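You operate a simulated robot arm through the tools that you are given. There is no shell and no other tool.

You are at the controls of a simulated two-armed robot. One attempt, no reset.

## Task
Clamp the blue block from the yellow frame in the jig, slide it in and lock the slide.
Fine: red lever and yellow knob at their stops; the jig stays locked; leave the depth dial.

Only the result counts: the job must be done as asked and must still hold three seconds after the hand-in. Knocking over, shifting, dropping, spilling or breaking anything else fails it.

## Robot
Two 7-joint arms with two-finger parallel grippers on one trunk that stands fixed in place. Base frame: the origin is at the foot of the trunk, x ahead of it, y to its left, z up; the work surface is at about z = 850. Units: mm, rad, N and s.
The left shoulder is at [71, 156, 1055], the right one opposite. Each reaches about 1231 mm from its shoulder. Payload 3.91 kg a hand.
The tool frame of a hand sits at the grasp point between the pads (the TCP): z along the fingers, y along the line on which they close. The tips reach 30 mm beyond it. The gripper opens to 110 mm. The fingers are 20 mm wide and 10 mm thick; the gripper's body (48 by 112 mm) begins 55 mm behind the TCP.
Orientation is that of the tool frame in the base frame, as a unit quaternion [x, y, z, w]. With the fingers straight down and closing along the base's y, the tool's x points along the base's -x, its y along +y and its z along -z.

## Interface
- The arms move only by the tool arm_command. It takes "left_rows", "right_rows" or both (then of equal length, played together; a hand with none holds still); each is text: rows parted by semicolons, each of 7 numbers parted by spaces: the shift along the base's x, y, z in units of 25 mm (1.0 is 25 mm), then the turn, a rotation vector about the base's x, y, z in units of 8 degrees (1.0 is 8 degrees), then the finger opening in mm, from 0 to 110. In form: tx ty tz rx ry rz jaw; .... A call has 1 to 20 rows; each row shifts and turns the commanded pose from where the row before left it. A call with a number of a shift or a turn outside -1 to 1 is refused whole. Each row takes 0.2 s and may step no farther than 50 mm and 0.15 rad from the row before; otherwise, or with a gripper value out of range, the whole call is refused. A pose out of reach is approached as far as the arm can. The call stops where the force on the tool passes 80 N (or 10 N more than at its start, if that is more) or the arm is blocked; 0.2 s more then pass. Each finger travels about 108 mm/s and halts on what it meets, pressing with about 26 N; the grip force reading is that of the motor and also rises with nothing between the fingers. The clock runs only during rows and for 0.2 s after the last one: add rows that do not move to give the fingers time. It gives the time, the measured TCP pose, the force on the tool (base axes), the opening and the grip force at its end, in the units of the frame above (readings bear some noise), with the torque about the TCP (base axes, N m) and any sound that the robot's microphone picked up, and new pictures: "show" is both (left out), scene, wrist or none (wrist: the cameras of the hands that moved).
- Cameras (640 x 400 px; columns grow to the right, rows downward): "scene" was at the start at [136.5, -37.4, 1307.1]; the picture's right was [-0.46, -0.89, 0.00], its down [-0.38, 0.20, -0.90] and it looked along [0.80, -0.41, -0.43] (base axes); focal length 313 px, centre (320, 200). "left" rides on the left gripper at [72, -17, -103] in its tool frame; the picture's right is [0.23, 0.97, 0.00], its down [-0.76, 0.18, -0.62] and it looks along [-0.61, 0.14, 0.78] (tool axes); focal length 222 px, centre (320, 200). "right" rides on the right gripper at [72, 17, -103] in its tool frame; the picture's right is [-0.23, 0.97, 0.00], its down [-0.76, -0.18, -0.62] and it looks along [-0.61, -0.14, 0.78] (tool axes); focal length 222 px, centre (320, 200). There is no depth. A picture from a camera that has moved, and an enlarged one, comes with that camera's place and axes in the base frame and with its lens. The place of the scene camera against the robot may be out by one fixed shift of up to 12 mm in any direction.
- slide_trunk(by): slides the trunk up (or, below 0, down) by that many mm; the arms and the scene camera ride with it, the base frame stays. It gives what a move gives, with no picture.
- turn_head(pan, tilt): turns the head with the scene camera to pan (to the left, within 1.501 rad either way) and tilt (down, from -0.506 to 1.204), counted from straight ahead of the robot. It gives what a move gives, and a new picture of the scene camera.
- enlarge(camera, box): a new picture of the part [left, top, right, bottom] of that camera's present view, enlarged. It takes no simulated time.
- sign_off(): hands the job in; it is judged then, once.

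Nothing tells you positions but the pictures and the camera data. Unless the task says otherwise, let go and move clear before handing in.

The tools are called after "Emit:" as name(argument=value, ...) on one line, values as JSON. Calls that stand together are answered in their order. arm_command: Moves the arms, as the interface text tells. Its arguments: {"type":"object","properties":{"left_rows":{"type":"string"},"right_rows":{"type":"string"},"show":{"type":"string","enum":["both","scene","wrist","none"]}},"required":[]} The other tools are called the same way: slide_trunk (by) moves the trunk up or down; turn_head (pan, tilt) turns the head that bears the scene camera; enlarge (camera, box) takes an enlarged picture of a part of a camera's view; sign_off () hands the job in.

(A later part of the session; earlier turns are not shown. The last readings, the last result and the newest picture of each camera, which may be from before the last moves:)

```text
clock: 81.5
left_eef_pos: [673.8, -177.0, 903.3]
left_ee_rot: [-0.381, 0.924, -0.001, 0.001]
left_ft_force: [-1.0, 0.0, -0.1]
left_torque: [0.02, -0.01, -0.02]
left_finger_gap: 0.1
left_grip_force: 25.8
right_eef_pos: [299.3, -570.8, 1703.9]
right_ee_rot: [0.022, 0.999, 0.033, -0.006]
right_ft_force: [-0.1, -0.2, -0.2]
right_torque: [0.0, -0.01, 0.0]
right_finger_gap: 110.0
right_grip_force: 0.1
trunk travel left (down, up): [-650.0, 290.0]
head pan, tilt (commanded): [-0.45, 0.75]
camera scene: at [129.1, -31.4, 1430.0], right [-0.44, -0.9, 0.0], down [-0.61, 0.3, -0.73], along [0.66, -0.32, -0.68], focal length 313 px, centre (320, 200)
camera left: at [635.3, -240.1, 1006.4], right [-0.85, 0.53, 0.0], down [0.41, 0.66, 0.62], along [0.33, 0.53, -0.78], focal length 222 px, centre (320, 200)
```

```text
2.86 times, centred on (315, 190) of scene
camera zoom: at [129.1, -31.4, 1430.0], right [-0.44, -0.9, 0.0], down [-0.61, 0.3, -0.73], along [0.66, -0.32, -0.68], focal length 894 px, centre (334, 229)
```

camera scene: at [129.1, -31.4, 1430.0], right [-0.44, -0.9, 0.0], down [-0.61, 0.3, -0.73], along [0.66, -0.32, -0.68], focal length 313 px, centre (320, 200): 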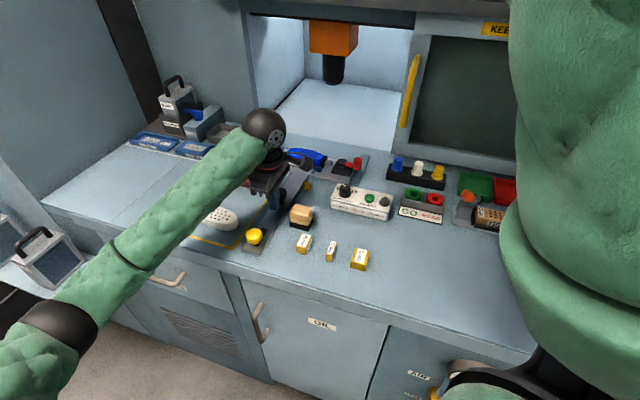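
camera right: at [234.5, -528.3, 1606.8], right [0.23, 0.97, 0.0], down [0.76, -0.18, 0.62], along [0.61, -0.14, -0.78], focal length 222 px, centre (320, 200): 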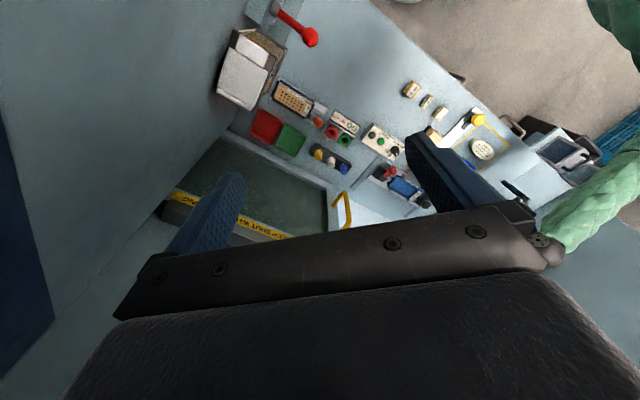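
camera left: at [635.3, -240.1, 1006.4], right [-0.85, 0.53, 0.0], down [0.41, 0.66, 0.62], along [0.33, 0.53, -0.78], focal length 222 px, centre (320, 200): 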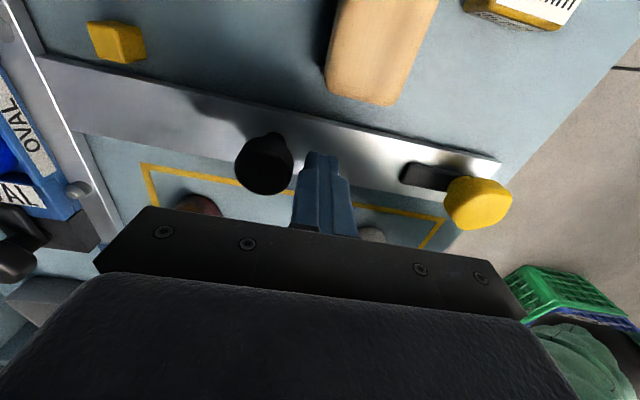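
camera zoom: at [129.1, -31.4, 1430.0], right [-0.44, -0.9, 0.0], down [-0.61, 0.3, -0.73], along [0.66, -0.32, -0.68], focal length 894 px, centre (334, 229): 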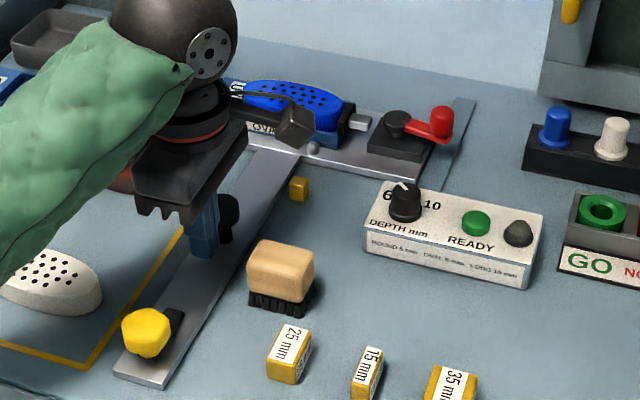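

Finger in place behind the handle. Pushing along the slide's direction, starting slowly.

Emit:
arm_command(left_rows="0.2 -0.204 0 0 0 0 0; 0.3 -0.305 0 0 0 0 0; 0.4 -0.407 0 0 0 0 0; 0.4 -0.407 0 0 0 0 0; 0.4 -0.407 0 0 0 0 0", show="both")

```text
clock: 82.7
left_eef_pos: [717.4, -222.1, 904.2]
left_ee_rot: [-0.38, 0.925, -0.001, 0.0]
left_ft_force: [0.0, -1.6, 0.9]
left_torque: [-0.01, 0.0, 0.01]
left_finger_gap: 0.0
left_grip_force: 26.2
right_eef_pos: [298.7, -571.0, 1704.0]
right_ee_rot: [0.023, 0.999, 0.033, -0.006]
right_ft_force: [0.2, 0.6, 0.0]
right_torque: [0.03, 0.03, 0.0]
right_finger_gap: 110.3
right_grip_force: 0.0
trunk travel left (down, up): [-650.0, 290.0]
head pan, tilt (commanded): [-0.45, 0.75]
camera scene: at [129.1, -31.9, 1430.0], right [-0.44, -0.9, 0.0], down [-0.61, 0.3, -0.73], along [0.66, -0.32, -0.68], focal length 313 px, centre (320, 200)
camera left: at [677.3, -284.7, 1006.6], right [-0.85, 0.53, 0.0], down [0.41, 0.66, 0.62], along [0.33, 0.53, -0.78], focal length 222 px, centre (320, 200)
```

scene: 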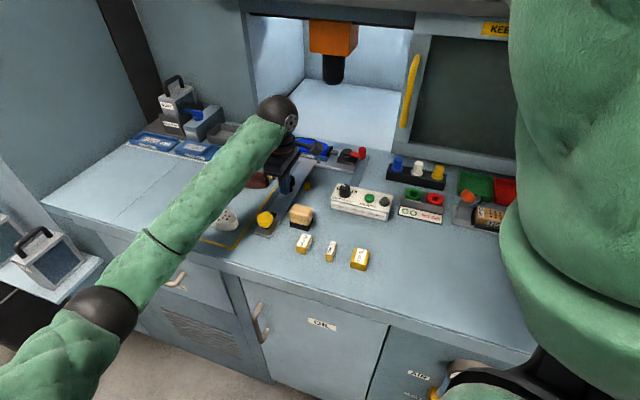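
left: 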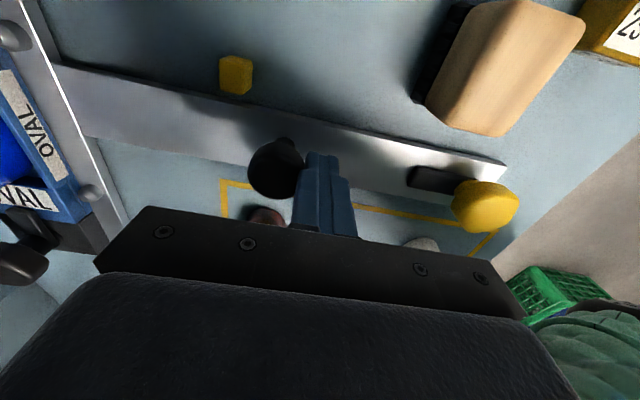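

The carriage glides with almost no force. Continuing the push.

Emit:
arm_command(left_rows="0.4 -0.407 0 0 0 0 0; 0.4 -0.407 0 0 0 0 0; 0.4 -0.407 0 0 0 0 0; 0.4 -0.407 0 0 0 0 0; 0.4 -0.407 0 0 0 0 0; 0.4 -0.407 0 0 0 0 0", show="both")

Emit:
enlarge(camera="scene", box=[240, 60, 420, 260])

```text
clock: 84.1
left_eef_pos: [775.2, -285.1, 904.1]
left_ee_rot: [-0.381, 0.925, -0.002, 0.001]
left_ft_force: [-0.3, -1.1, 1.8]
left_torque: [0.0, -0.04, -0.01]
left_finger_gap: 0.1
left_grip_force: 26.2
right_eef_pos: [297.7, -571.0, 1703.9]
right_ee_rot: [0.021, 0.999, 0.033, -0.006]
right_ft_force: [0.1, -0.6, 0.2]
right_torque: [0.02, -0.01, 0.01]
right_finger_gap: 110.3
right_grip_force: 0.2
trunk travel left (down, up): [-650.0, 290.0]
head pan, tilt (commanded): [-0.45, 0.75]
camera scene: at [128.9, -32.0, 1430.0], right [-0.44, -0.9, 0.0], down [-0.61, 0.3, -0.73], along [0.66, -0.32, -0.68], focal length 313 px, centre (320, 200)
camera left: at [736.9, -346.8, 1006.6], right [-0.85, 0.53, 0.0], down [0.41, 0.66, 0.62], along [0.33, 0.53, -0.78], focal length 222 px, centre (320, 200)
```

scene: 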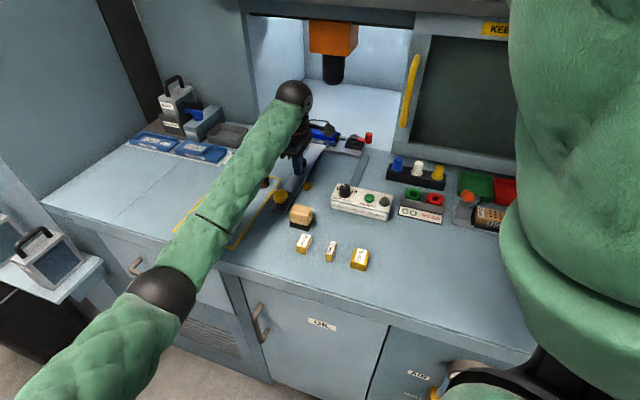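
left: 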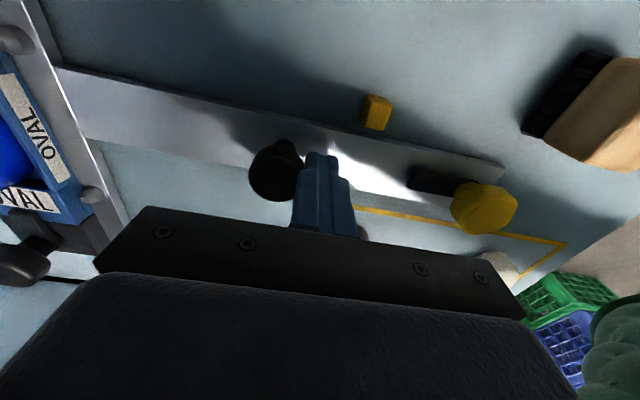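

```text
2.00 times, centred on (330, 160) of scene
camera zoom: at [128.9, -32.0, 1430.0], right [-0.44, -0.9, 0.0], down [-0.61, 0.3, -0.73], along [0.66, -0.32, -0.68], focal length 626 px, centre (300, 280)
```

zoom: 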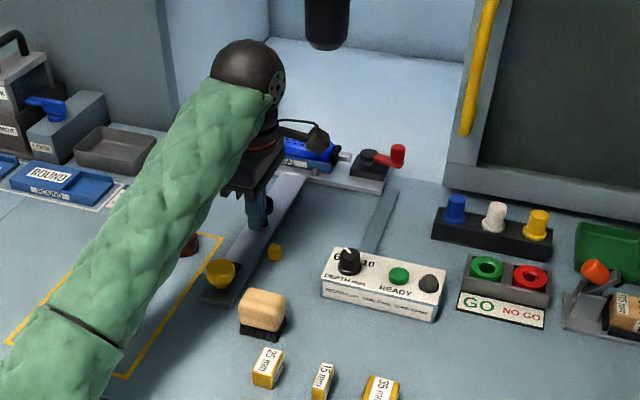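

Still free. Continuing in moderate steps, keeping an eye on the elbow and the force.

Emit:
arm_command(left_rows="0.4 -0.407 0 0 0 0 0; 0.4 -0.407 0 0 0 0 0; 0.4 -0.407 0 0 0 0 0; 0.3 -0.305 0 0 0 0 0", show="both")

Emit:
enlarge(camera="scene", box=[240, 60, 420, 260])

```text
clock: 85.1
left_eef_pos: [813.1, -321.3, 902.8]
left_ee_rot: [-0.381, 0.925, -0.001, 0.0]
left_ft_force: [1.1, -0.6, 1.8]
left_torque: [-0.02, 0.01, -0.01]
left_finger_gap: 0.0
left_grip_force: 26.1
right_eef_pos: [299.2, -570.2, 1704.8]
right_ee_rot: [0.022, 0.999, 0.033, -0.005]
right_ft_force: [0.3, 0.7, 0.5]
right_torque: [-0.02, 0.01, -0.02]
right_finger_gap: 110.0
right_grip_force: 0.0
trunk travel left (down, up): [-650.0, 290.0]
head pan, tilt (commanded): [-0.45, 0.75]
camera scene: at [128.9, -31.6, 1430.0], right [-0.44, -0.9, 0.0], down [-0.61, 0.3, -0.73], along [0.66, -0.32, -0.68], focal length 313 px, centre (320, 200)
camera left: at [773.7, -384.0, 1006.7], right [-0.85, 0.53, 0.0], down [0.41, 0.66, 0.62], along [0.33, 0.53, -0.78], focal length 222 px, centre (320, 200)
```

scene: 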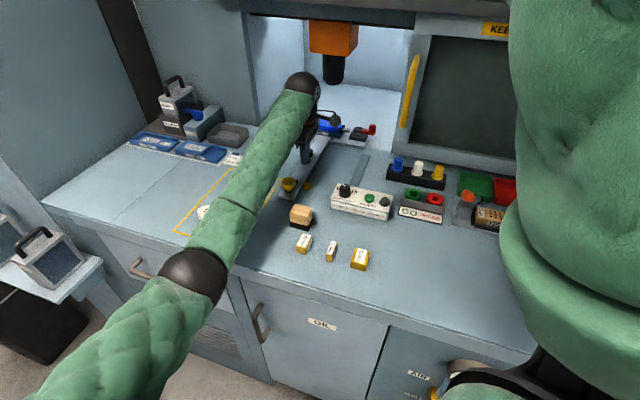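
left: 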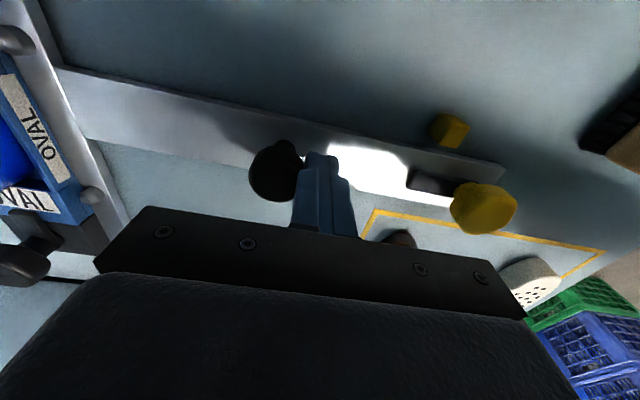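

```text
2.00 times, centred on (330, 160) of scene
camera zoom: at [128.9, -31.6, 1430.0], right [-0.44, -0.9, 0.0], down [-0.61, 0.3, -0.73], along [0.66, -0.32, -0.68], focal length 626 px, centre (300, 280)
```

zoom: 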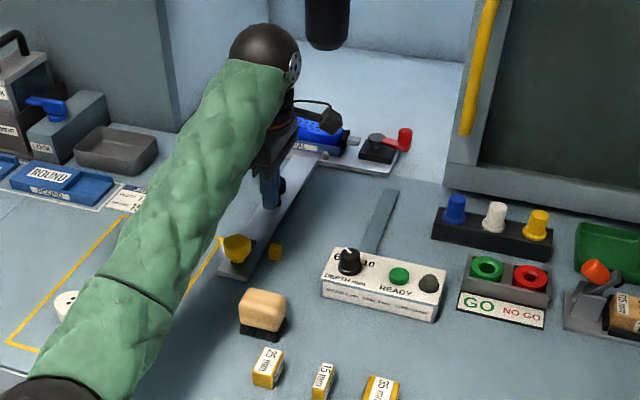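

Force still near zero; about 50 mm more expected. Smaller steps now to feel the end stop.

Emit:
arm_command(left_rows="0.3 -0.305 0 0 0 0 0; 0.3 -0.305 0 0 0 0 0; 0.2 -0.204 0 0 0 0 0", show="none")

Emit:
arm_command(left_rows="0.15 -0.153 0 0 0 0 0; 0.15 -0.153 0 0 0 0 0", show="both")

Emit:
enlarge(camera="scene", box=[240, 60, 420, 260])

```text
clock: 85.9
left_eef_pos: [831.7, -342.5, 903.2]
left_ee_rot: [-0.38, 0.925, -0.001, 0.001]
left_ft_force: [-0.9, 0.5, 7.4]
left_torque: [-0.04, -0.12, -0.02]
left_finger_gap: 0.1
left_grip_force: 26.0
right_eef_pos: [299.1, -571.9, 1704.0]
right_ee_rot: [0.022, 0.999, 0.033, -0.005]
right_ft_force: [0.7, -1.2, -0.1]
right_torque: [0.02, -0.03, 0.01]
right_finger_gap: 110.2
right_grip_force: 0.1
trunk travel left (down, up): [-650.0, 290.0]
head pan, tilt (commanded): [-0.45, 0.75]
```

```text
clock: 86.5
left_eef_pos: [841.5, -350.8, 903.7]
left_ee_rot: [-0.38, 0.925, -0.001, 0.0]
left_ft_force: [-1.9, 0.1, 4.0]
left_torque: [-0.04, -0.02, -0.01]
left_finger_gap: 0.0
left_grip_force: 25.8
right_eef_pos: [298.0, -570.6, 1704.2]
right_ee_rot: [0.021, 0.999, 0.033, -0.005]
right_ft_force: [1.2, -0.1, -0.7]
right_torque: [0.0, 0.0, 0.02]
right_finger_gap: 110.2
right_grip_force: 0.0
trunk travel left (down, up): [-650.0, 290.0]
head pan, tilt (commanded): [-0.45, 0.75]
camera scene: at [128.6, -31.5, 1429.9], right [-0.44, -0.9, 0.0], down [-0.61, 0.3, -0.73], along [0.66, -0.32, -0.68], focal length 313 px, centre (320, 200)
camera left: at [801.4, -412.5, 1006.6], right [-0.85, 0.53, 0.0], down [0.41, 0.66, 0.62], along [0.33, 0.53, -0.78], focal length 222 px, centre (320, 200)
```

scene: 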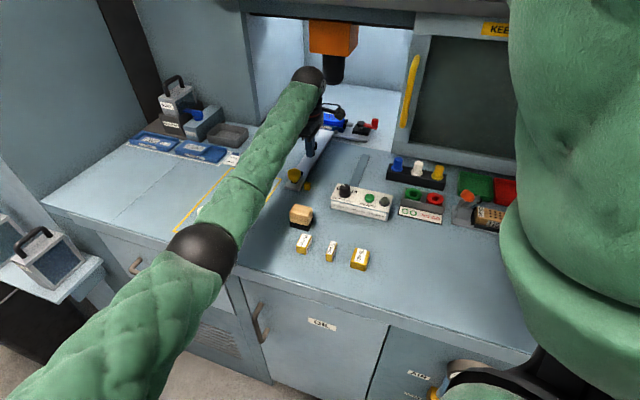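
left: 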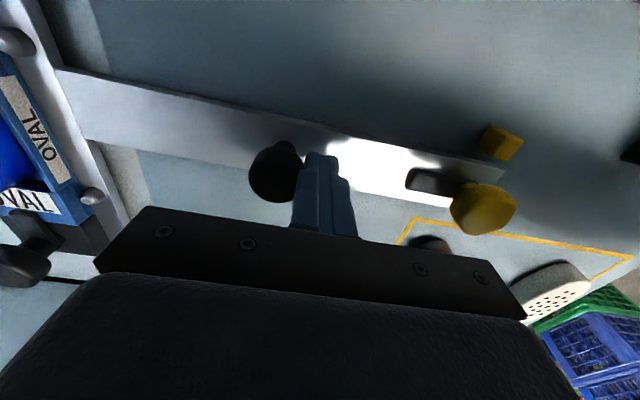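

```text
2.00 times, centred on (330, 160) of scene
camera zoom: at [128.6, -31.5, 1429.9], right [-0.44, -0.9, 0.0], down [-0.61, 0.3, -0.73], along [0.66, -0.32, -0.68], focal length 626 px, centre (300, 280)
```

zoom: 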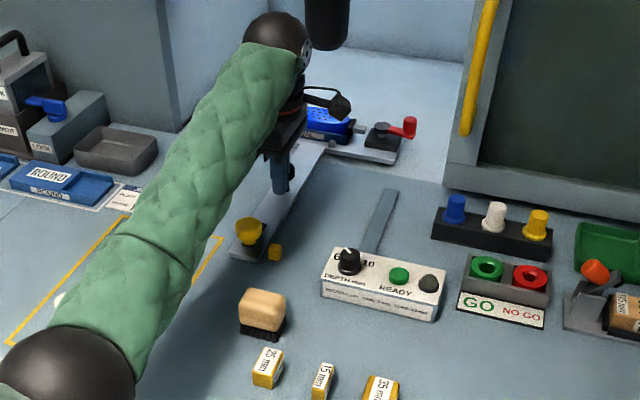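

Still moving. Continue a little at a time.

Emit:
arm_command(left_rows="0.1 -0.102 0 0 0 0 0; 0.1 -0.102 0 0 0 0 0; 0 0 0 0 0 0 0", show="wrist")

Emit:
arm_command(left_rows="0.1 -0.102 0 0 0 0 0; 0.1 -0.102 0 0 0 0 0; 0 0 0 0 0 0 0", show="wrist")

```text
clock: 87.3
left_eef_pos: [845.4, -354.7, 903.2]
left_ee_rot: [-0.38, 0.925, -0.001, 0.001]
left_ft_force: [0.1, -3.4, 4.9]
left_torque: [-0.02, -0.07, -0.03]
left_finger_gap: 0.2
left_grip_force: 26.5
right_eef_pos: [298.4, -571.3, 1704.0]
right_ee_rot: [0.022, 0.999, 0.033, -0.006]
right_ft_force: [0.2, 0.2, -0.7]
right_torque: [-0.05, 0.04, 0.02]
right_finger_gap: 110.1
right_grip_force: 0.1
trunk travel left (down, up): [-650.0, 290.0]
head pan, tilt (commanded): [-0.45, 0.75]
camera left: at [806.8, -417.1, 1006.6], right [-0.85, 0.53, 0.0], down [0.41, 0.66, 0.62], along [0.33, 0.53, -0.78], focal length 222 px, centre (320, 200)
```

left: 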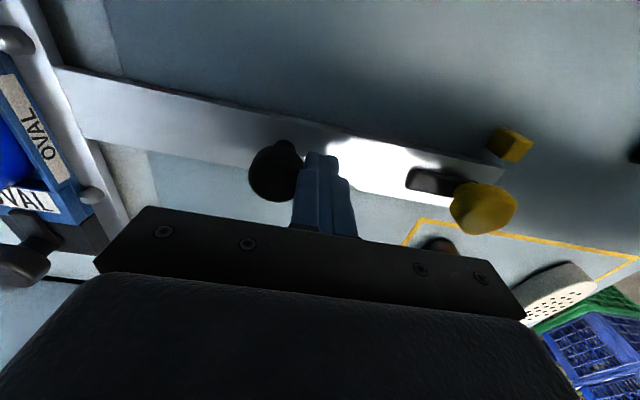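

```text
clock: 88.1
left_eef_pos: [850.6, -358.9, 902.6]
left_ee_rot: [-0.38, 0.925, -0.001, 0.0]
left_ft_force: [0.9, 0.4, 9.1]
left_torque: [-0.07, -0.1, -0.01]
left_finger_gap: 0.0
left_grip_force: 25.9
right_eef_pos: [297.3, -569.2, 1704.1]
right_ee_rot: [0.021, 0.999, 0.033, -0.005]
right_ft_force: [-0.1, 0.8, -0.3]
right_torque: [-0.02, 0.03, 0.03]
right_finger_gap: 110.0
right_grip_force: 0.0
trunk travel left (down, up): [-650.0, 290.0]
head pan, tilt (commanded): [-0.45, 0.75]
camera left: at [811.9, -421.9, 1006.6], right [-0.85, 0.53, 0.0], down [0.41, 0.66, 0.62], along [0.33, 0.53, -0.78], focal length 222 px, centre (320, 200)
```

left: 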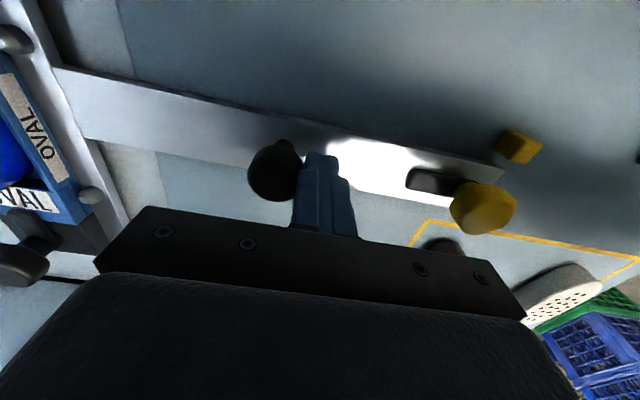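

The yellow knob (v≈738) has now passed the catch cube (v≈719). I'll keep nudging until the end stop is felt.

Emit:
arm_command(left_rows="0.08 -0.081 0 0 0 0 0; 0.08 -0.081 0 0 0 0 0; 0 0 0 0 0 0 0", show="none")

Emit:
arm_command(left_rows="0.08 -0.081 0 0 0 0 0; 0.08 -0.081 0 0 0 0 0; 0 0 0 0 0 0 0", show="both")

```text
clock: 88.9
left_eef_pos: [853.0, -361.2, 903.6]
left_ee_rot: [-0.381, 0.925, -0.001, 0.0]
left_ft_force: [-47.1, 34.8, -0.6]
left_torque: [0.58, 0.69, 0.07]
left_finger_gap: 0.0
left_grip_force: 26.0
right_eef_pos: [293.3, -565.6, 1706.1]
right_ee_rot: [0.022, 0.999, 0.032, -0.004]
right_ft_force: [-0.4, -0.2, 0.3]
right_torque: [0.01, -0.01, -0.06]
right_finger_gap: 109.9
right_grip_force: 0.1
trunk travel left (down, up): [-650.0, 290.0]
head pan, tilt (commanded): [-0.45, 0.75]
```

```text
clock: 89.2
left_eef_pos: [852.0, -360.5, 903.2]
left_ee_rot: [-0.381, 0.925, 0.003, -0.001]
left_ft_force: [-45.8, 41.2, 15.4]
left_torque: [0.48, 0.55, 0.05]
left_finger_gap: 0.0
left_grip_force: 26.2
right_eef_pos: [292.8, -567.9, 1706.7]
right_ee_rot: [0.022, 0.999, 0.032, -0.004]
right_ft_force: [0.2, 0.2, -0.7]
right_torque: [-0.01, 0.01, -0.02]
right_finger_gap: 110.1
right_grip_force: 0.1
trunk travel left (down, up): [-650.0, 290.0]
head pan, tilt (commanded): [-0.45, 0.75]
stopped in row 1 (left hand): the force on the tool passed its limit at 85 N (the readings are from after the stop); the commanded pose is now the measured one
camera scene: at [124.6, -28.4, 1430.7], right [-0.43, -0.9, 0.0], down [-0.61, 0.29, -0.73], along [0.66, -0.32, -0.68], focal length 313 px, centre (320, 200)
camera left: at [814.0, -423.4, 1006.7], right [-0.85, 0.53, 0.01], down [0.42, 0.66, 0.62], along [0.33, 0.53, -0.78], focal length 222 px, centre (320, 200)
```

scene: 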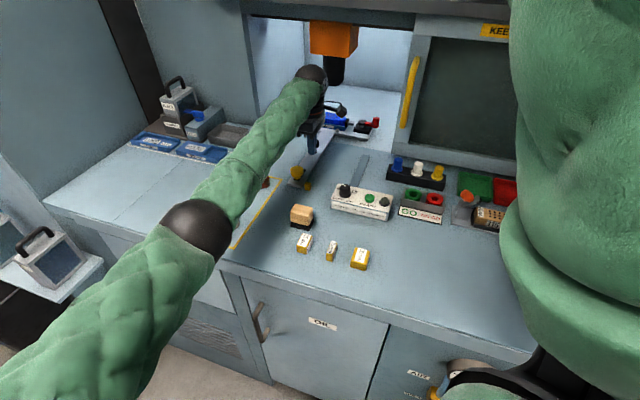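
left: 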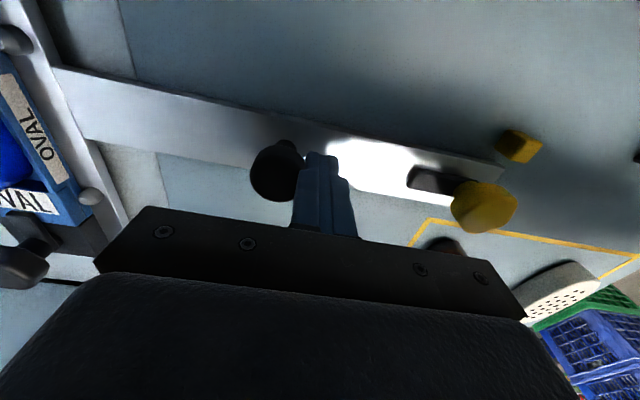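

The end stop is firm (force rose to about 60-85 N), so the slide is fully in. I'll back the finger off, rise and go above the yellow knob.

Emit:
arm_command(left_rows="-0.12 0.12 0 0 0 0 0; -0.2 0.2 0.5 0 0 0 0; -0.2 0.2 0.9 0 0 0 20; -0.3 0.3 0.9 0 0 0 50; -0.6 0.6 0.9 0 0 0 70; -0.6 0.6 0.5 0 0 0 70; -0.6 0.6 0 0 0 0 70; -0.6 0.6 0 0 0 0 70", show="both")

Emit:
enlarge(camera="left", box=[200, 40, 440, 220])

Emit:
enlarge(camera="scene", box=[250, 90, 400, 220])

```text
clock: 91.0
left_eef_pos: [775.1, -281.0, 991.2]
left_ee_rot: [-0.381, 0.925, 0.002, -0.002]
left_ft_force: [0.4, 0.4, 0.0]
left_torque: [-0.01, -0.02, 0.01]
left_finger_gap: 69.8
left_grip_force: 0.2
right_eef_pos: [299.8, -568.7, 1705.4]
right_ee_rot: [0.022, 0.999, 0.032, -0.005]
right_ft_force: [0.3, 0.4, 0.6]
right_torque: [-0.01, -0.02, -0.02]
right_finger_gap: 110.0
right_grip_force: 0.2
trunk travel left (down, up): [-650.0, 290.0]
head pan, tilt (commanded): [-0.45, 0.75]
camera scene: at [129.1, -29.9, 1430.0], right [-0.44, -0.9, 0.0], down [-0.61, 0.3, -0.73], along [0.66, -0.32, -0.68], focal length 313 px, centre (320, 200)
camera left: at [735.6, -343.9, 1094.9], right [-0.85, 0.53, 0.01], down [0.42, 0.66, 0.62], along [0.33, 0.53, -0.78], focal length 222 px, centre (320, 200)
```

scene: 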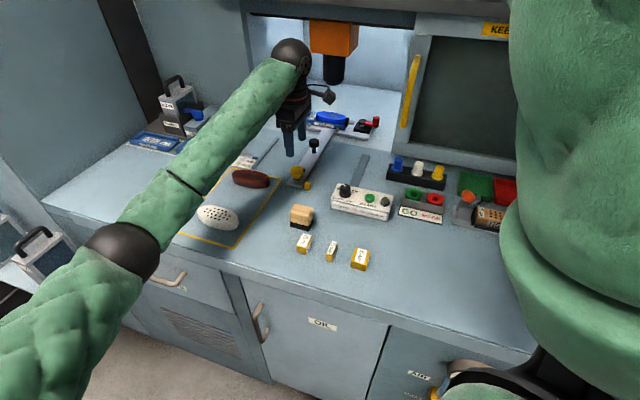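
left: 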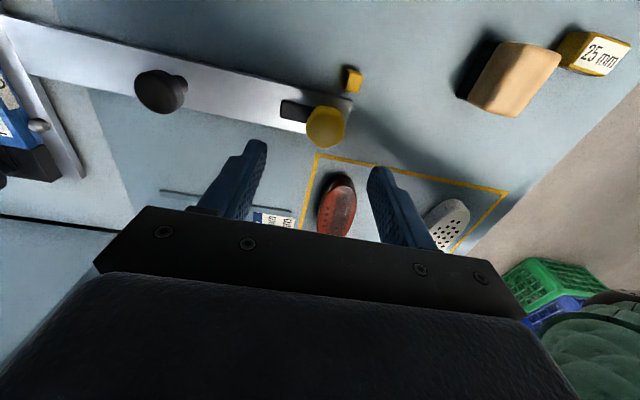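

```text
2.22 times, centred on (320, 130) of left
camera zoom: at [735.6, -343.9, 1094.9], right [-0.85, 0.53, 0.01], down [0.42, 0.66, 0.62], along [0.33, 0.53, -0.78], focal length 494 px, centre (320, 356)
```

zoom: 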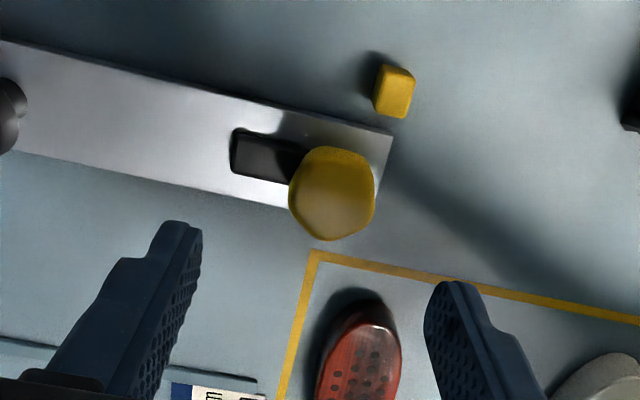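

```text
3.08 times, centred on (325, 155) of scene
camera zoom: at [129.1, -29.9, 1430.0], right [-0.44, -0.9, 0.0], down [-0.61, 0.3, -0.73], along [0.66, -0.32, -0.68], focal length 962 px, centre (305, 338)
```

zoom: 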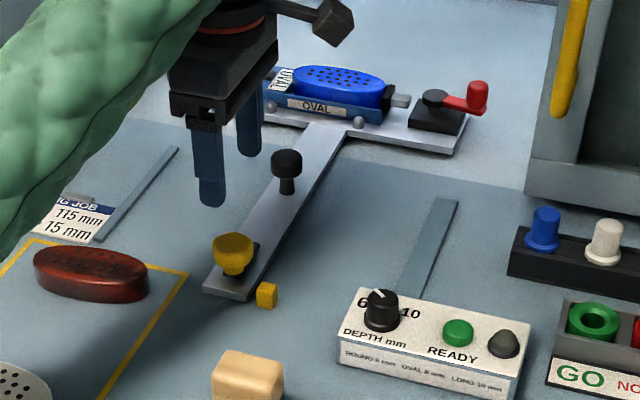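

The slide is in; the knob's latch arm lies along the stem and the catch cube sits to its right-hand side, so turning the knob a quarter turn clockwise will swing the latch behind the cube. I align over the knob and descend partway.

Emit:
arm_command(left_rows="-0.12 0.13 -0.5 0 0 0 60; 0 0 -0.8 0 0 0 60; 0 0 -0.8 0 0 0 60; 0 0 -0.3 0 0 0 60; 0 0 0 0 0 0 60", show="both")

Emit:
enlarge(camera="left", box=[220, 80, 420, 220])

Emit:
enlarge(camera="scene", box=[250, 120, 370, 210])

```text
clock: 92.2
left_eef_pos: [771.5, -279.9, 930.5]
left_ee_rot: [-0.38, 0.925, 0.002, -0.002]
left_ft_force: [0.7, -0.7, -0.1]
left_torque: [-0.01, 0.02, -0.02]
left_finger_gap: 59.9
left_grip_force: 0.1
right_eef_pos: [298.3, -571.1, 1703.6]
right_ee_rot: [0.023, 0.999, 0.034, -0.005]
right_ft_force: [-0.1, 0.1, -0.3]
right_torque: [-0.03, 0.02, -0.01]
right_finger_gap: 110.2
right_grip_force: 0.1
trunk travel left (down, up): [-650.0, 290.0]
head pan, tilt (commanded): [-0.45, 0.75]
camera scene: at [129.1, -31.7, 1429.9], right [-0.44, -0.9, 0.0], down [-0.61, 0.3, -0.73], along [0.66, -0.32, -0.68], focal length 313 px, centre (320, 200)
camera left: at [733.6, -343.0, 1033.9], right [-0.85, 0.53, 0.01], down [0.42, 0.66, 0.62], along [0.33, 0.53, -0.78], focal length 222 px, centre (320, 200)
```

scene: 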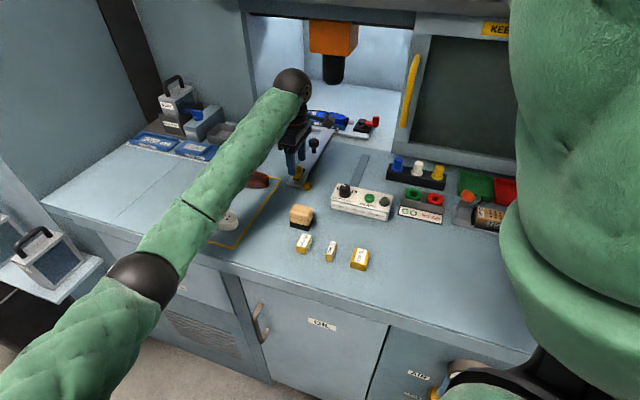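
left: 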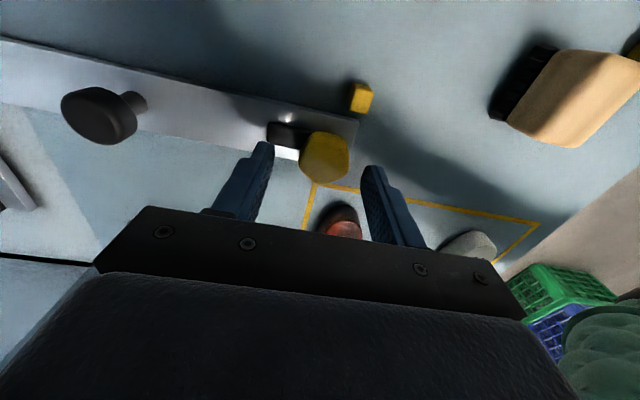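

```text
2.86 times, centred on (320, 150) of left
camera zoom: at [733.6, -343.0, 1033.9], right [-0.85, 0.53, 0.01], down [0.42, 0.66, 0.62], along [0.33, 0.53, -0.78], focal length 635 px, centre (320, 343)
```

zoom: 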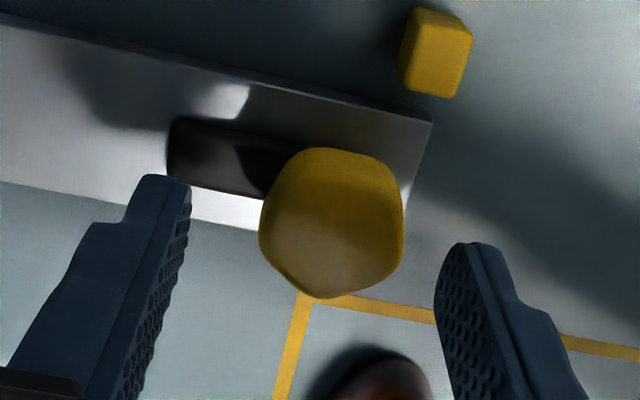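

```text
4.44 times, centred on (310, 165) of scene
camera zoom: at [129.1, -31.7, 1429.9], right [-0.44, -0.9, 0.0], down [-0.61, 0.3, -0.73], along [0.66, -0.32, -0.68], focal length 1390 px, centre (364, 356)
```

zoom: 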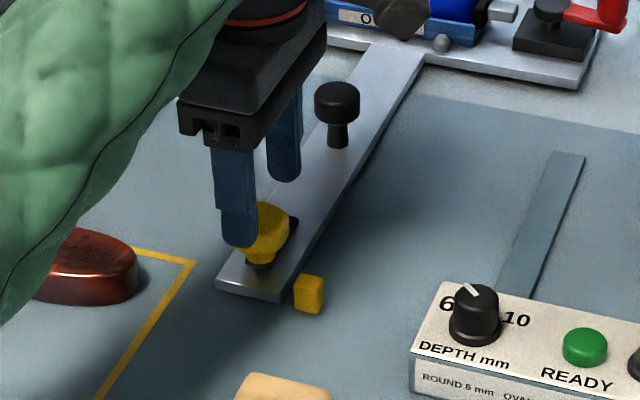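

Knob centre found at (772.4,-276.7), top around z = 895. Small shift, then down around it and close.

Emit:
arm_command(left_rows="0.06 0.09 0 0 0 0 60; 0 0 -0.5 0 0 0 60; 0 0 -0.5 0 0 0 60; 0 0 0 0 0 0 60; 0 0 0 0 0 0 30; 0 0 0 0 0 0 30; 0 0 0 0 0 0 30", show="both")

Emit:
enlarge(camera="left", box=[220, 80, 420, 220])

Emit:
enlarge(camera="scene", box=[250, 120, 370, 210])

```text
clock: 93.8
left_eef_pos: [773.1, -275.8, 904.7]
left_ee_rot: [-0.381, 0.925, 0.002, -0.002]
left_ft_force: [-17.9, 16.4, -7.7]
left_torque: [0.21, 0.24, 0.0]
left_finger_gap: 41.6
left_grip_force: 11.6
right_eef_pos: [297.8, -569.4, 1704.9]
right_ee_rot: [0.022, 0.999, 0.032, -0.005]
right_ft_force: [1.0, 0.6, -0.8]
right_torque: [0.01, -0.03, -0.03]
right_finger_gap: 110.1
right_grip_force: 0.1
trunk travel left (down, up): [-650.0, 290.0]
head pan, tilt (commanded): [-0.45, 0.75]
camera scene: at [128.2, -30.1, 1429.9], right [-0.43, -0.9, 0.0], down [-0.61, 0.3, -0.73], along [0.66, -0.32, -0.68], focal length 313 px, centre (320, 200)
camera left: at [734.0, -340.0, 1008.8], right [-0.85, 0.53, 0.01], down [0.42, 0.66, 0.62], along [0.33, 0.53, -0.78], focal length 222 px, centre (320, 200)
```

scene: 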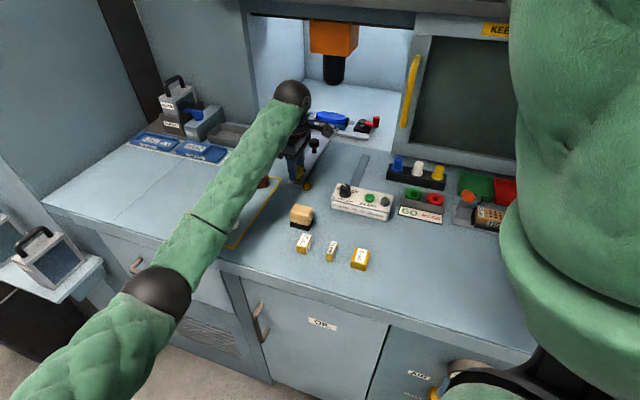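
left: 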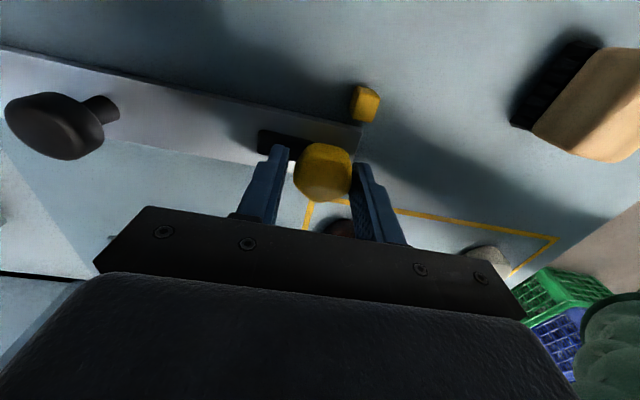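

```text
2.86 times, centred on (320, 150) of left
camera zoom: at [734.0, -340.0, 1008.8], right [-0.85, 0.53, 0.01], down [0.42, 0.66, 0.62], along [0.33, 0.53, -0.78], focal length 635 px, centre (320, 343)
```

zoom: 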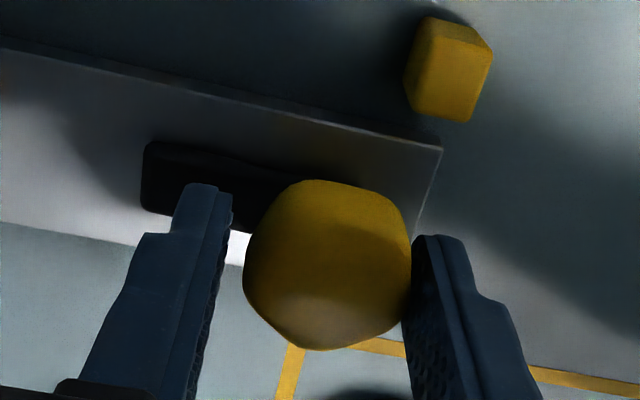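

```text
4.44 times, centred on (310, 165) of scene
camera zoom: at [128.2, -30.1, 1429.9], right [-0.43, -0.9, 0.0], down [-0.61, 0.3, -0.73], along [0.66, -0.32, -0.68], focal length 1390 px, centre (364, 356)
```

zoom: 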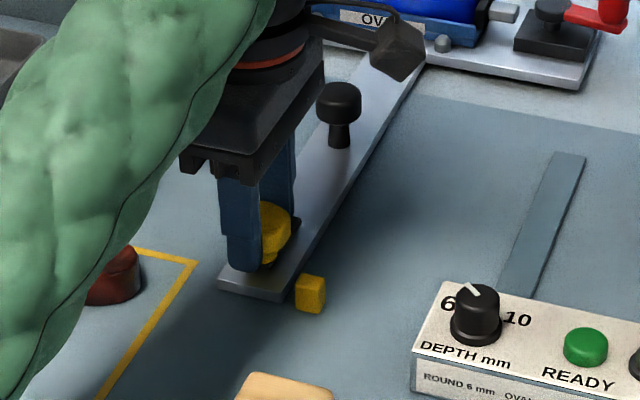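

The robot-side finger touches first: the knob sits about 3 mm closer than the hand centre, with the carriage hard on its stop. I'll shift the hand that much so both fingers grip evenly.

Emit:
arm_command(left_rows="-0.04 0.04 0 0 0 0 30; -0.04 0.04 0 0 0 0 30; 0 0 0 0 0 0 30", show="wrist")

Emit:
enlarge(camera="left", box=[220, 80, 420, 220])

```text
clock: 94.6
left_eef_pos: [770.2, -276.3, 905.9]
left_ee_rot: [-0.38, 0.925, 0.002, -0.001]
left_ft_force: [-7.8, 9.1, -3.3]
left_torque: [0.34, -0.06, 0.01]
left_finger_gap: 37.7
left_grip_force: 44.9
right_eef_pos: [299.7, -570.3, 1704.4]
right_ee_rot: [0.023, 0.999, 0.032, -0.005]
right_ft_force: [0.3, -0.3, -0.5]
right_torque: [0.01, 0.01, 0.01]
right_finger_gap: 110.0
right_grip_force: 0.0
trunk travel left (down, up): [-650.0, 290.0]
head pan, tilt (commanded): [-0.45, 0.75]
camera left: at [732.1, -338.8, 1010.1], right [-0.85, 0.53, 0.0], down [0.42, 0.66, 0.62], along [0.33, 0.53, -0.78], focal length 222 px, centre (320, 200)
```

left: 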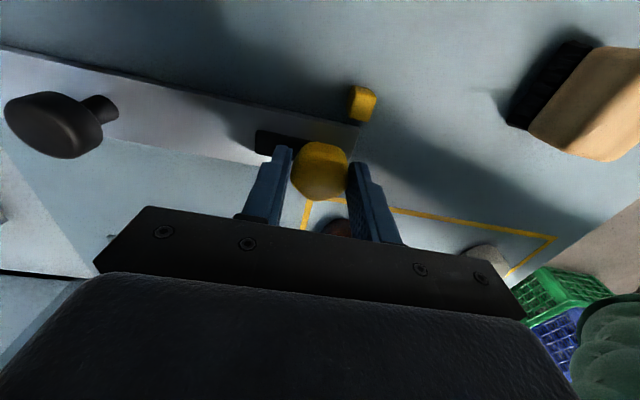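

```text
2.86 times, centred on (320, 150) of left
camera zoom: at [732.1, -338.8, 1010.1], right [-0.85, 0.53, 0.0], down [0.42, 0.66, 0.62], along [0.33, 0.53, -0.78], focal length 635 px, centre (320, 343)
```

zoom: 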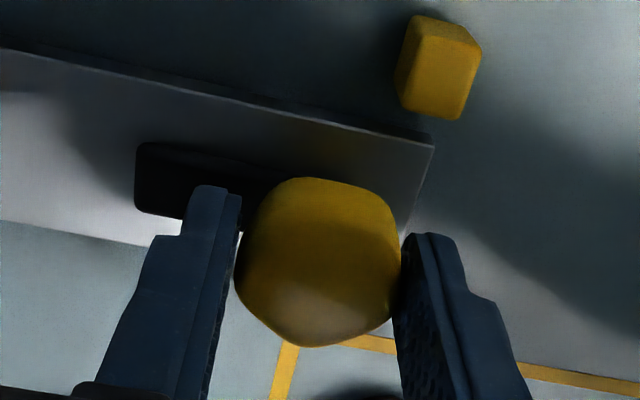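

Both fingers grip the knob. Now turning clockwise in small steps, watching torque.

Emit:
arm_command(left_rows="0 0 0 0 0 -0.3 30; 0 0 0 0 0 -0.5 30; 0 0 0 0 0 -0.5 30; 0 0 0 0 0 0 30", show="wrist")

Emit:
enlarge(camera="left", box=[220, 80, 420, 220])

```text
clock: 95.6
left_eef_pos: [770.9, -275.4, 906.3]
left_ee_rot: [-0.295, 0.956, 0.002, -0.002]
left_ft_force: [-11.6, 4.5, -9.6]
left_torque: [0.11, 0.22, -0.01]
left_finger_gap: 37.5
left_grip_force: 44.9
right_eef_pos: [297.8, -570.9, 1704.0]
right_ee_rot: [0.023, 0.999, 0.033, -0.005]
right_ft_force: [-0.3, 0.0, 0.6]
right_torque: [-0.03, -0.01, 0.02]
right_finger_gap: 109.9
right_grip_force: 0.0
trunk travel left (down, up): [-650.0, 290.0]
head pan, tilt (commanded): [-0.45, 0.75]
camera left: at [721.4, -330.8, 1010.1], right [-0.74, 0.68, 0.01], down [0.53, 0.57, 0.62], along [0.42, 0.46, -0.78], focal length 222 px, centre (320, 200)
```

left: 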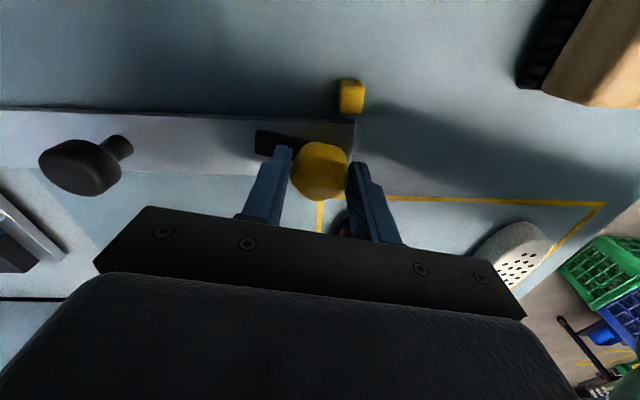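

```text
2.86 times, centred on (320, 150) of left
camera zoom: at [721.4, -330.8, 1010.1], right [-0.74, 0.68, 0.01], down [0.53, 0.57, 0.62], along [0.42, 0.46, -0.78], focal length 635 px, centre (320, 343)
```

zoom: 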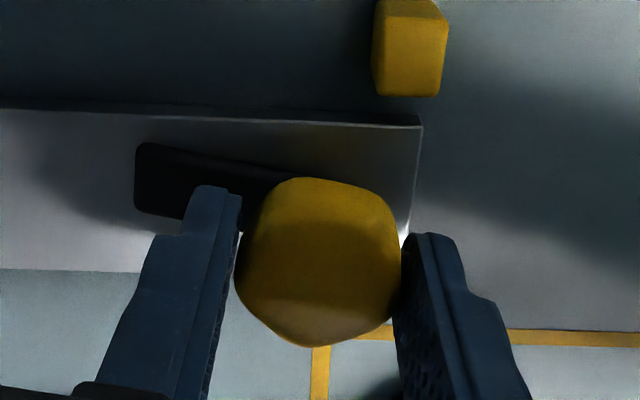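

The latch turns with the knob, no resistance. Continuing clockwise.

Emit:
arm_command(left_rows="0 0 0 0 0 -0.7 30; 0 0 0 0 0 -0.8 30; 0 0 0 0 0 -0.8 30; 0 0 0 0 0 -0.8 30; 0 0 0 0 0 0 30", show="both")

Emit:
enlarge(camera="left", box=[220, 80, 420, 220])

```text
clock: 96.8
left_eef_pos: [771.2, -275.8, 906.9]
left_ee_rot: [-0.083, 0.997, 0.002, -0.001]
left_ft_force: [-14.8, 3.6, -11.4]
left_torque: [0.16, 0.36, -0.02]
left_finger_gap: 37.3
left_grip_force: 45.4
right_eef_pos: [299.1, -571.7, 1703.7]
right_ee_rot: [0.023, 0.999, 0.034, -0.006]
right_ft_force: [0.0, 0.1, 0.8]
right_torque: [0.02, 0.01, 0.0]
right_finger_gap: 110.0
right_grip_force: 0.1
trunk travel left (down, up): [-650.0, 290.0]
head pan, tilt (commanded): [-0.45, 0.75]
camera scene: at [128.8, -31.5, 1429.9], right [-0.44, -0.9, 0.0], down [-0.61, 0.3, -0.73], along [0.66, -0.32, -0.68], focal length 313 px, centre (320, 200)
camera left: at [702.9, -304.8, 1010.2], right [-0.38, 0.92, 0.01], down [0.72, 0.3, 0.62], along [0.57, 0.24, -0.78], focal length 222 px, centre (320, 200)
```

scene: 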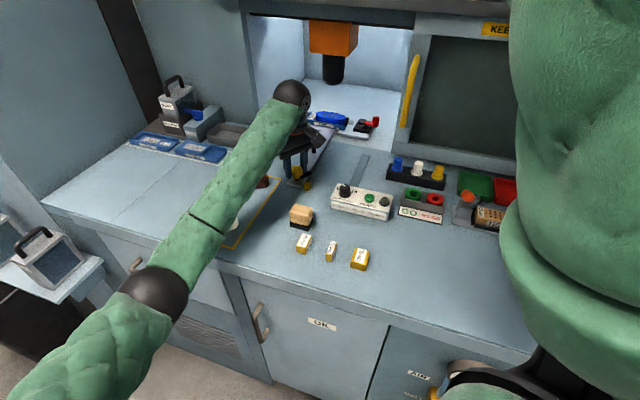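
left: 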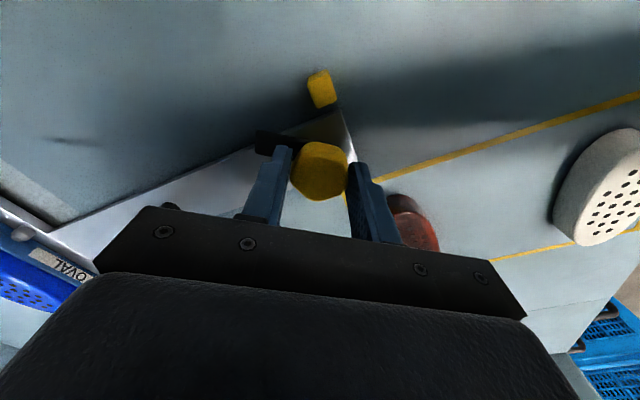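

```text
2.86 times, centred on (320, 150) of left
camera zoom: at [702.9, -304.8, 1010.2], right [-0.38, 0.92, 0.01], down [0.72, 0.3, 0.62], along [0.57, 0.24, -0.78], focal length 635 px, centre (320, 343)
```

zoom: 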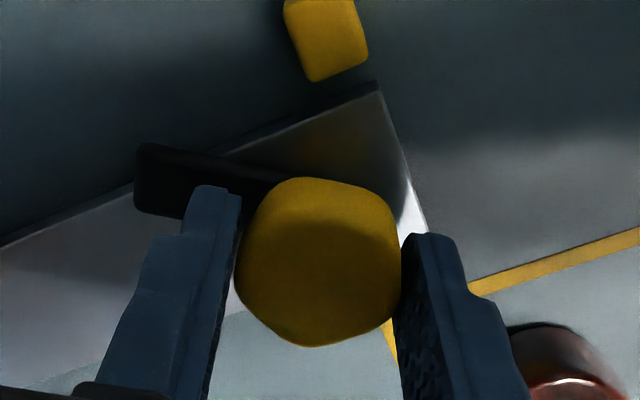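

Smooth so far (35° turned). Continuing toward the catch.

Emit:
arm_command(left_rows="0 0 0 0 0 -0.8 30; 0 0 0 0 0 -0.8 30; 0 0 0 0 0 -0.8 30; 0 0 0 0 0 -0.8 30; 0 0 0 0 0 0 30", show="wrist")

Emit:
enlarge(camera="left", box=[220, 80, 420, 220])

```text
clock: 98.0
left_eef_pos: [771.3, -276.9, 906.4]
left_ee_rot: [0.141, 0.99, 0.003, 0.0]
left_ft_force: [-23.8, 4.9, -13.6]
left_torque: [0.01, 0.32, 0.0]
left_finger_gap: 37.3
left_grip_force: 44.8
right_eef_pos: [296.8, -572.0, 1704.5]
right_ee_rot: [0.023, 0.999, 0.033, -0.005]
right_ft_force: [-0.2, -0.7, -0.1]
right_torque: [-0.01, 0.0, -0.05]
right_finger_gap: 110.0
right_grip_force: 0.1
trunk travel left (down, up): [-650.0, 290.0]
head pan, tilt (commanded): [-0.45, 0.75]
camera left: at [697.0, -272.3, 1010.2], right [0.05, 1.0, 0.01], down [0.78, -0.04, 0.62], along [0.62, -0.03, -0.78], focal length 222 px, centre (320, 200)
```

left: 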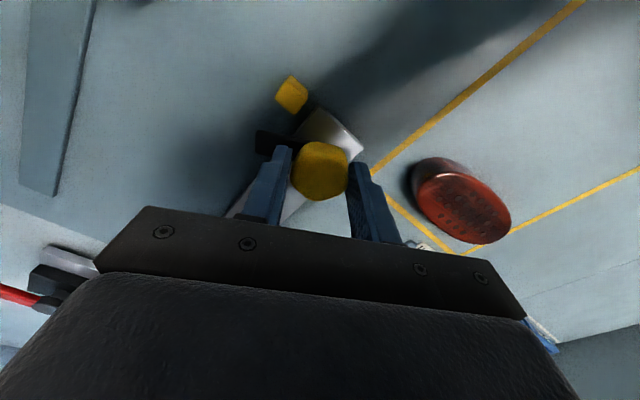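

```text
2.86 times, centred on (320, 150) of left
camera zoom: at [697.0, -272.3, 1010.2], right [0.05, 1.0, 0.01], down [0.78, -0.04, 0.62], along [0.62, -0.03, -0.78], focal length 635 px, centre (320, 343)
```

zoom: 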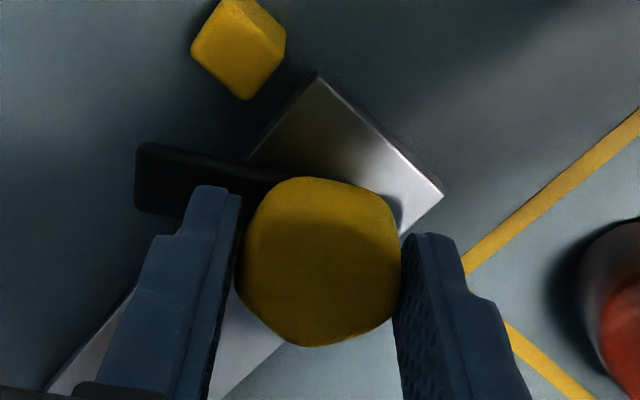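

About 61° turned. I'll relieve the slight side load and carry on in smaller steps.

Emit:
arm_command(left_rows="-0.04 0 0 0 0 -0.4 30; 0 0 0 0 0 -0.6 30; 0 0 0 0 0 -0.6 30; 0 0 0 0 0 0 30", show="wrist")

Emit:
enlarge(camera="left", box=[220, 80, 420, 220])

```text
clock: 99.0
left_eef_pos: [770.6, -274.2, 908.4]
left_ee_rot: [0.249, 0.968, 0.002, 0.001]
left_ft_force: [3.6, -5.4, -4.0]
left_torque: [-0.24, -0.21, 0.0]
left_finger_gap: 37.4
left_grip_force: 44.8
right_eef_pos: [299.3, -572.2, 1703.6]
right_ee_rot: [0.023, 0.999, 0.033, -0.006]
right_ft_force: [0.5, -0.6, 0.7]
right_torque: [-0.01, -0.01, 0.01]
right_finger_gap: 110.2
right_grip_force: 0.1
trunk travel left (down, up): [-650.0, 290.0]
head pan, tilt (commanded): [-0.45, 0.75]
camera left: at [699.3, -255.8, 1010.1], right [0.27, 0.96, 0.01], down [0.75, -0.22, 0.62], along [0.6, -0.17, -0.78], focal length 222 px, centre (320, 200)
```

left: 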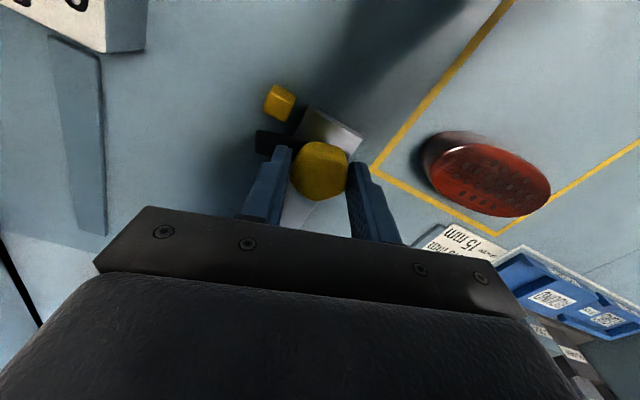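

```text
2.86 times, centred on (320, 150) of left
camera zoom: at [699.3, -255.8, 1010.1], right [0.27, 0.96, 0.01], down [0.75, -0.22, 0.62], along [0.6, -0.17, -0.78], focal length 635 px, centre (320, 343)
```

zoom: 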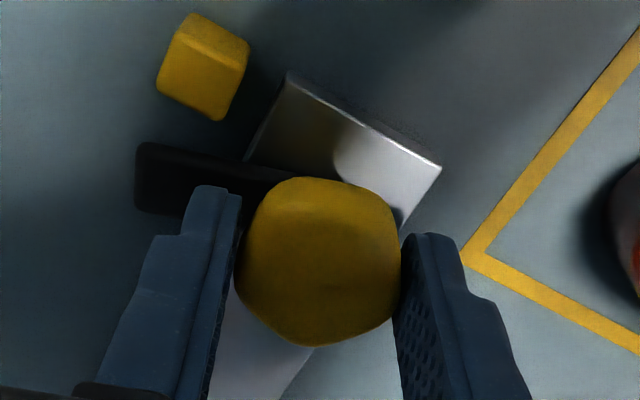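

About 74° turned; the latch is nearing its place beside the catch. Continuing carefully.

Emit:
arm_command(left_rows="0 0 0 0 0 -0.5 30; 0 0 0 0 0 -0.5 30; 0 0 0 0 0 0 30", show="none")

Emit:
arm_command(left_rows="0 0 0 0 0 -0.5 30; 0 0 0 0 0 -0.4 30; 0 0 0 0 0 0 30", show="wrist")

Emit:
enlarge(camera="left", box=[220, 80, 420, 220])

```text
clock: 99.8
left_eef_pos: [770.3, -274.6, 907.1]
left_ee_rot: [0.317, 0.949, 0.003, 0.0]
left_ft_force: [0.8, -4.9, 3.7]
left_torque: [-0.33, -0.15, -0.03]
left_finger_gap: 37.5
left_grip_force: 45.3
right_eef_pos: [299.0, -571.1, 1704.3]
right_ee_rot: [0.023, 0.999, 0.033, -0.005]
right_ft_force: [-0.6, -0.6, -0.1]
right_torque: [0.02, -0.03, 0.02]
right_finger_gap: 110.2
right_grip_force: 0.0
trunk travel left (down, up): [-650.0, 290.0]
head pan, tilt (commanded): [-0.45, 0.75]
```

```text
clock: 100.6
left_eef_pos: [769.8, -274.7, 907.3]
left_ee_rot: [0.375, 0.927, 0.003, 0.0]
left_ft_force: [4.8, -3.1, 6.9]
left_torque: [-0.21, -0.41, -0.03]
left_finger_gap: 37.6
left_grip_force: 45.1
right_eef_pos: [298.3, -570.5, 1703.7]
right_ee_rot: [0.023, 0.999, 0.033, -0.006]
right_ft_force: [-0.4, -0.9, 0.5]
right_torque: [0.0, 0.01, 0.0]
right_finger_gap: 109.9
right_grip_force: 0.0
trunk travel left (down, up): [-650.0, 290.0]
head pan, tilt (commanded): [-0.45, 0.75]
camera left: at [706.5, -237.3, 1010.2], right [0.51, 0.86, 0.01], down [0.67, -0.41, 0.62], along [0.54, -0.32, -0.78], focal length 222 px, centre (320, 200)
```

left: 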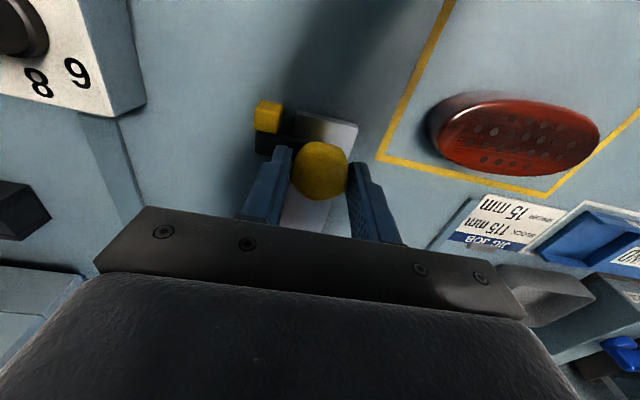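

```text
2.86 times, centred on (320, 150) of left
camera zoom: at [706.5, -237.3, 1010.2], right [0.51, 0.86, 0.01], down [0.67, -0.41, 0.62], along [0.54, -0.32, -0.78], focal length 635 px, centre (320, 343)
```

zoom: 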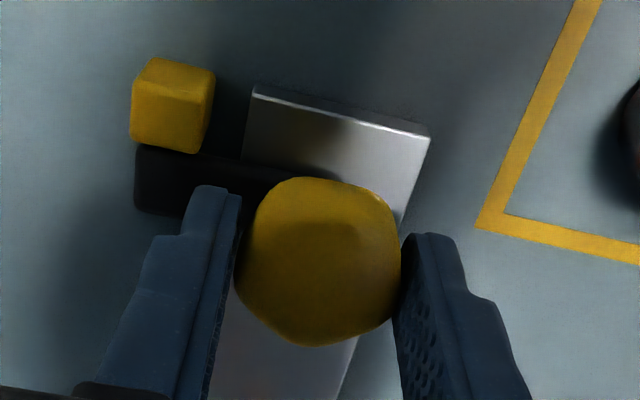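

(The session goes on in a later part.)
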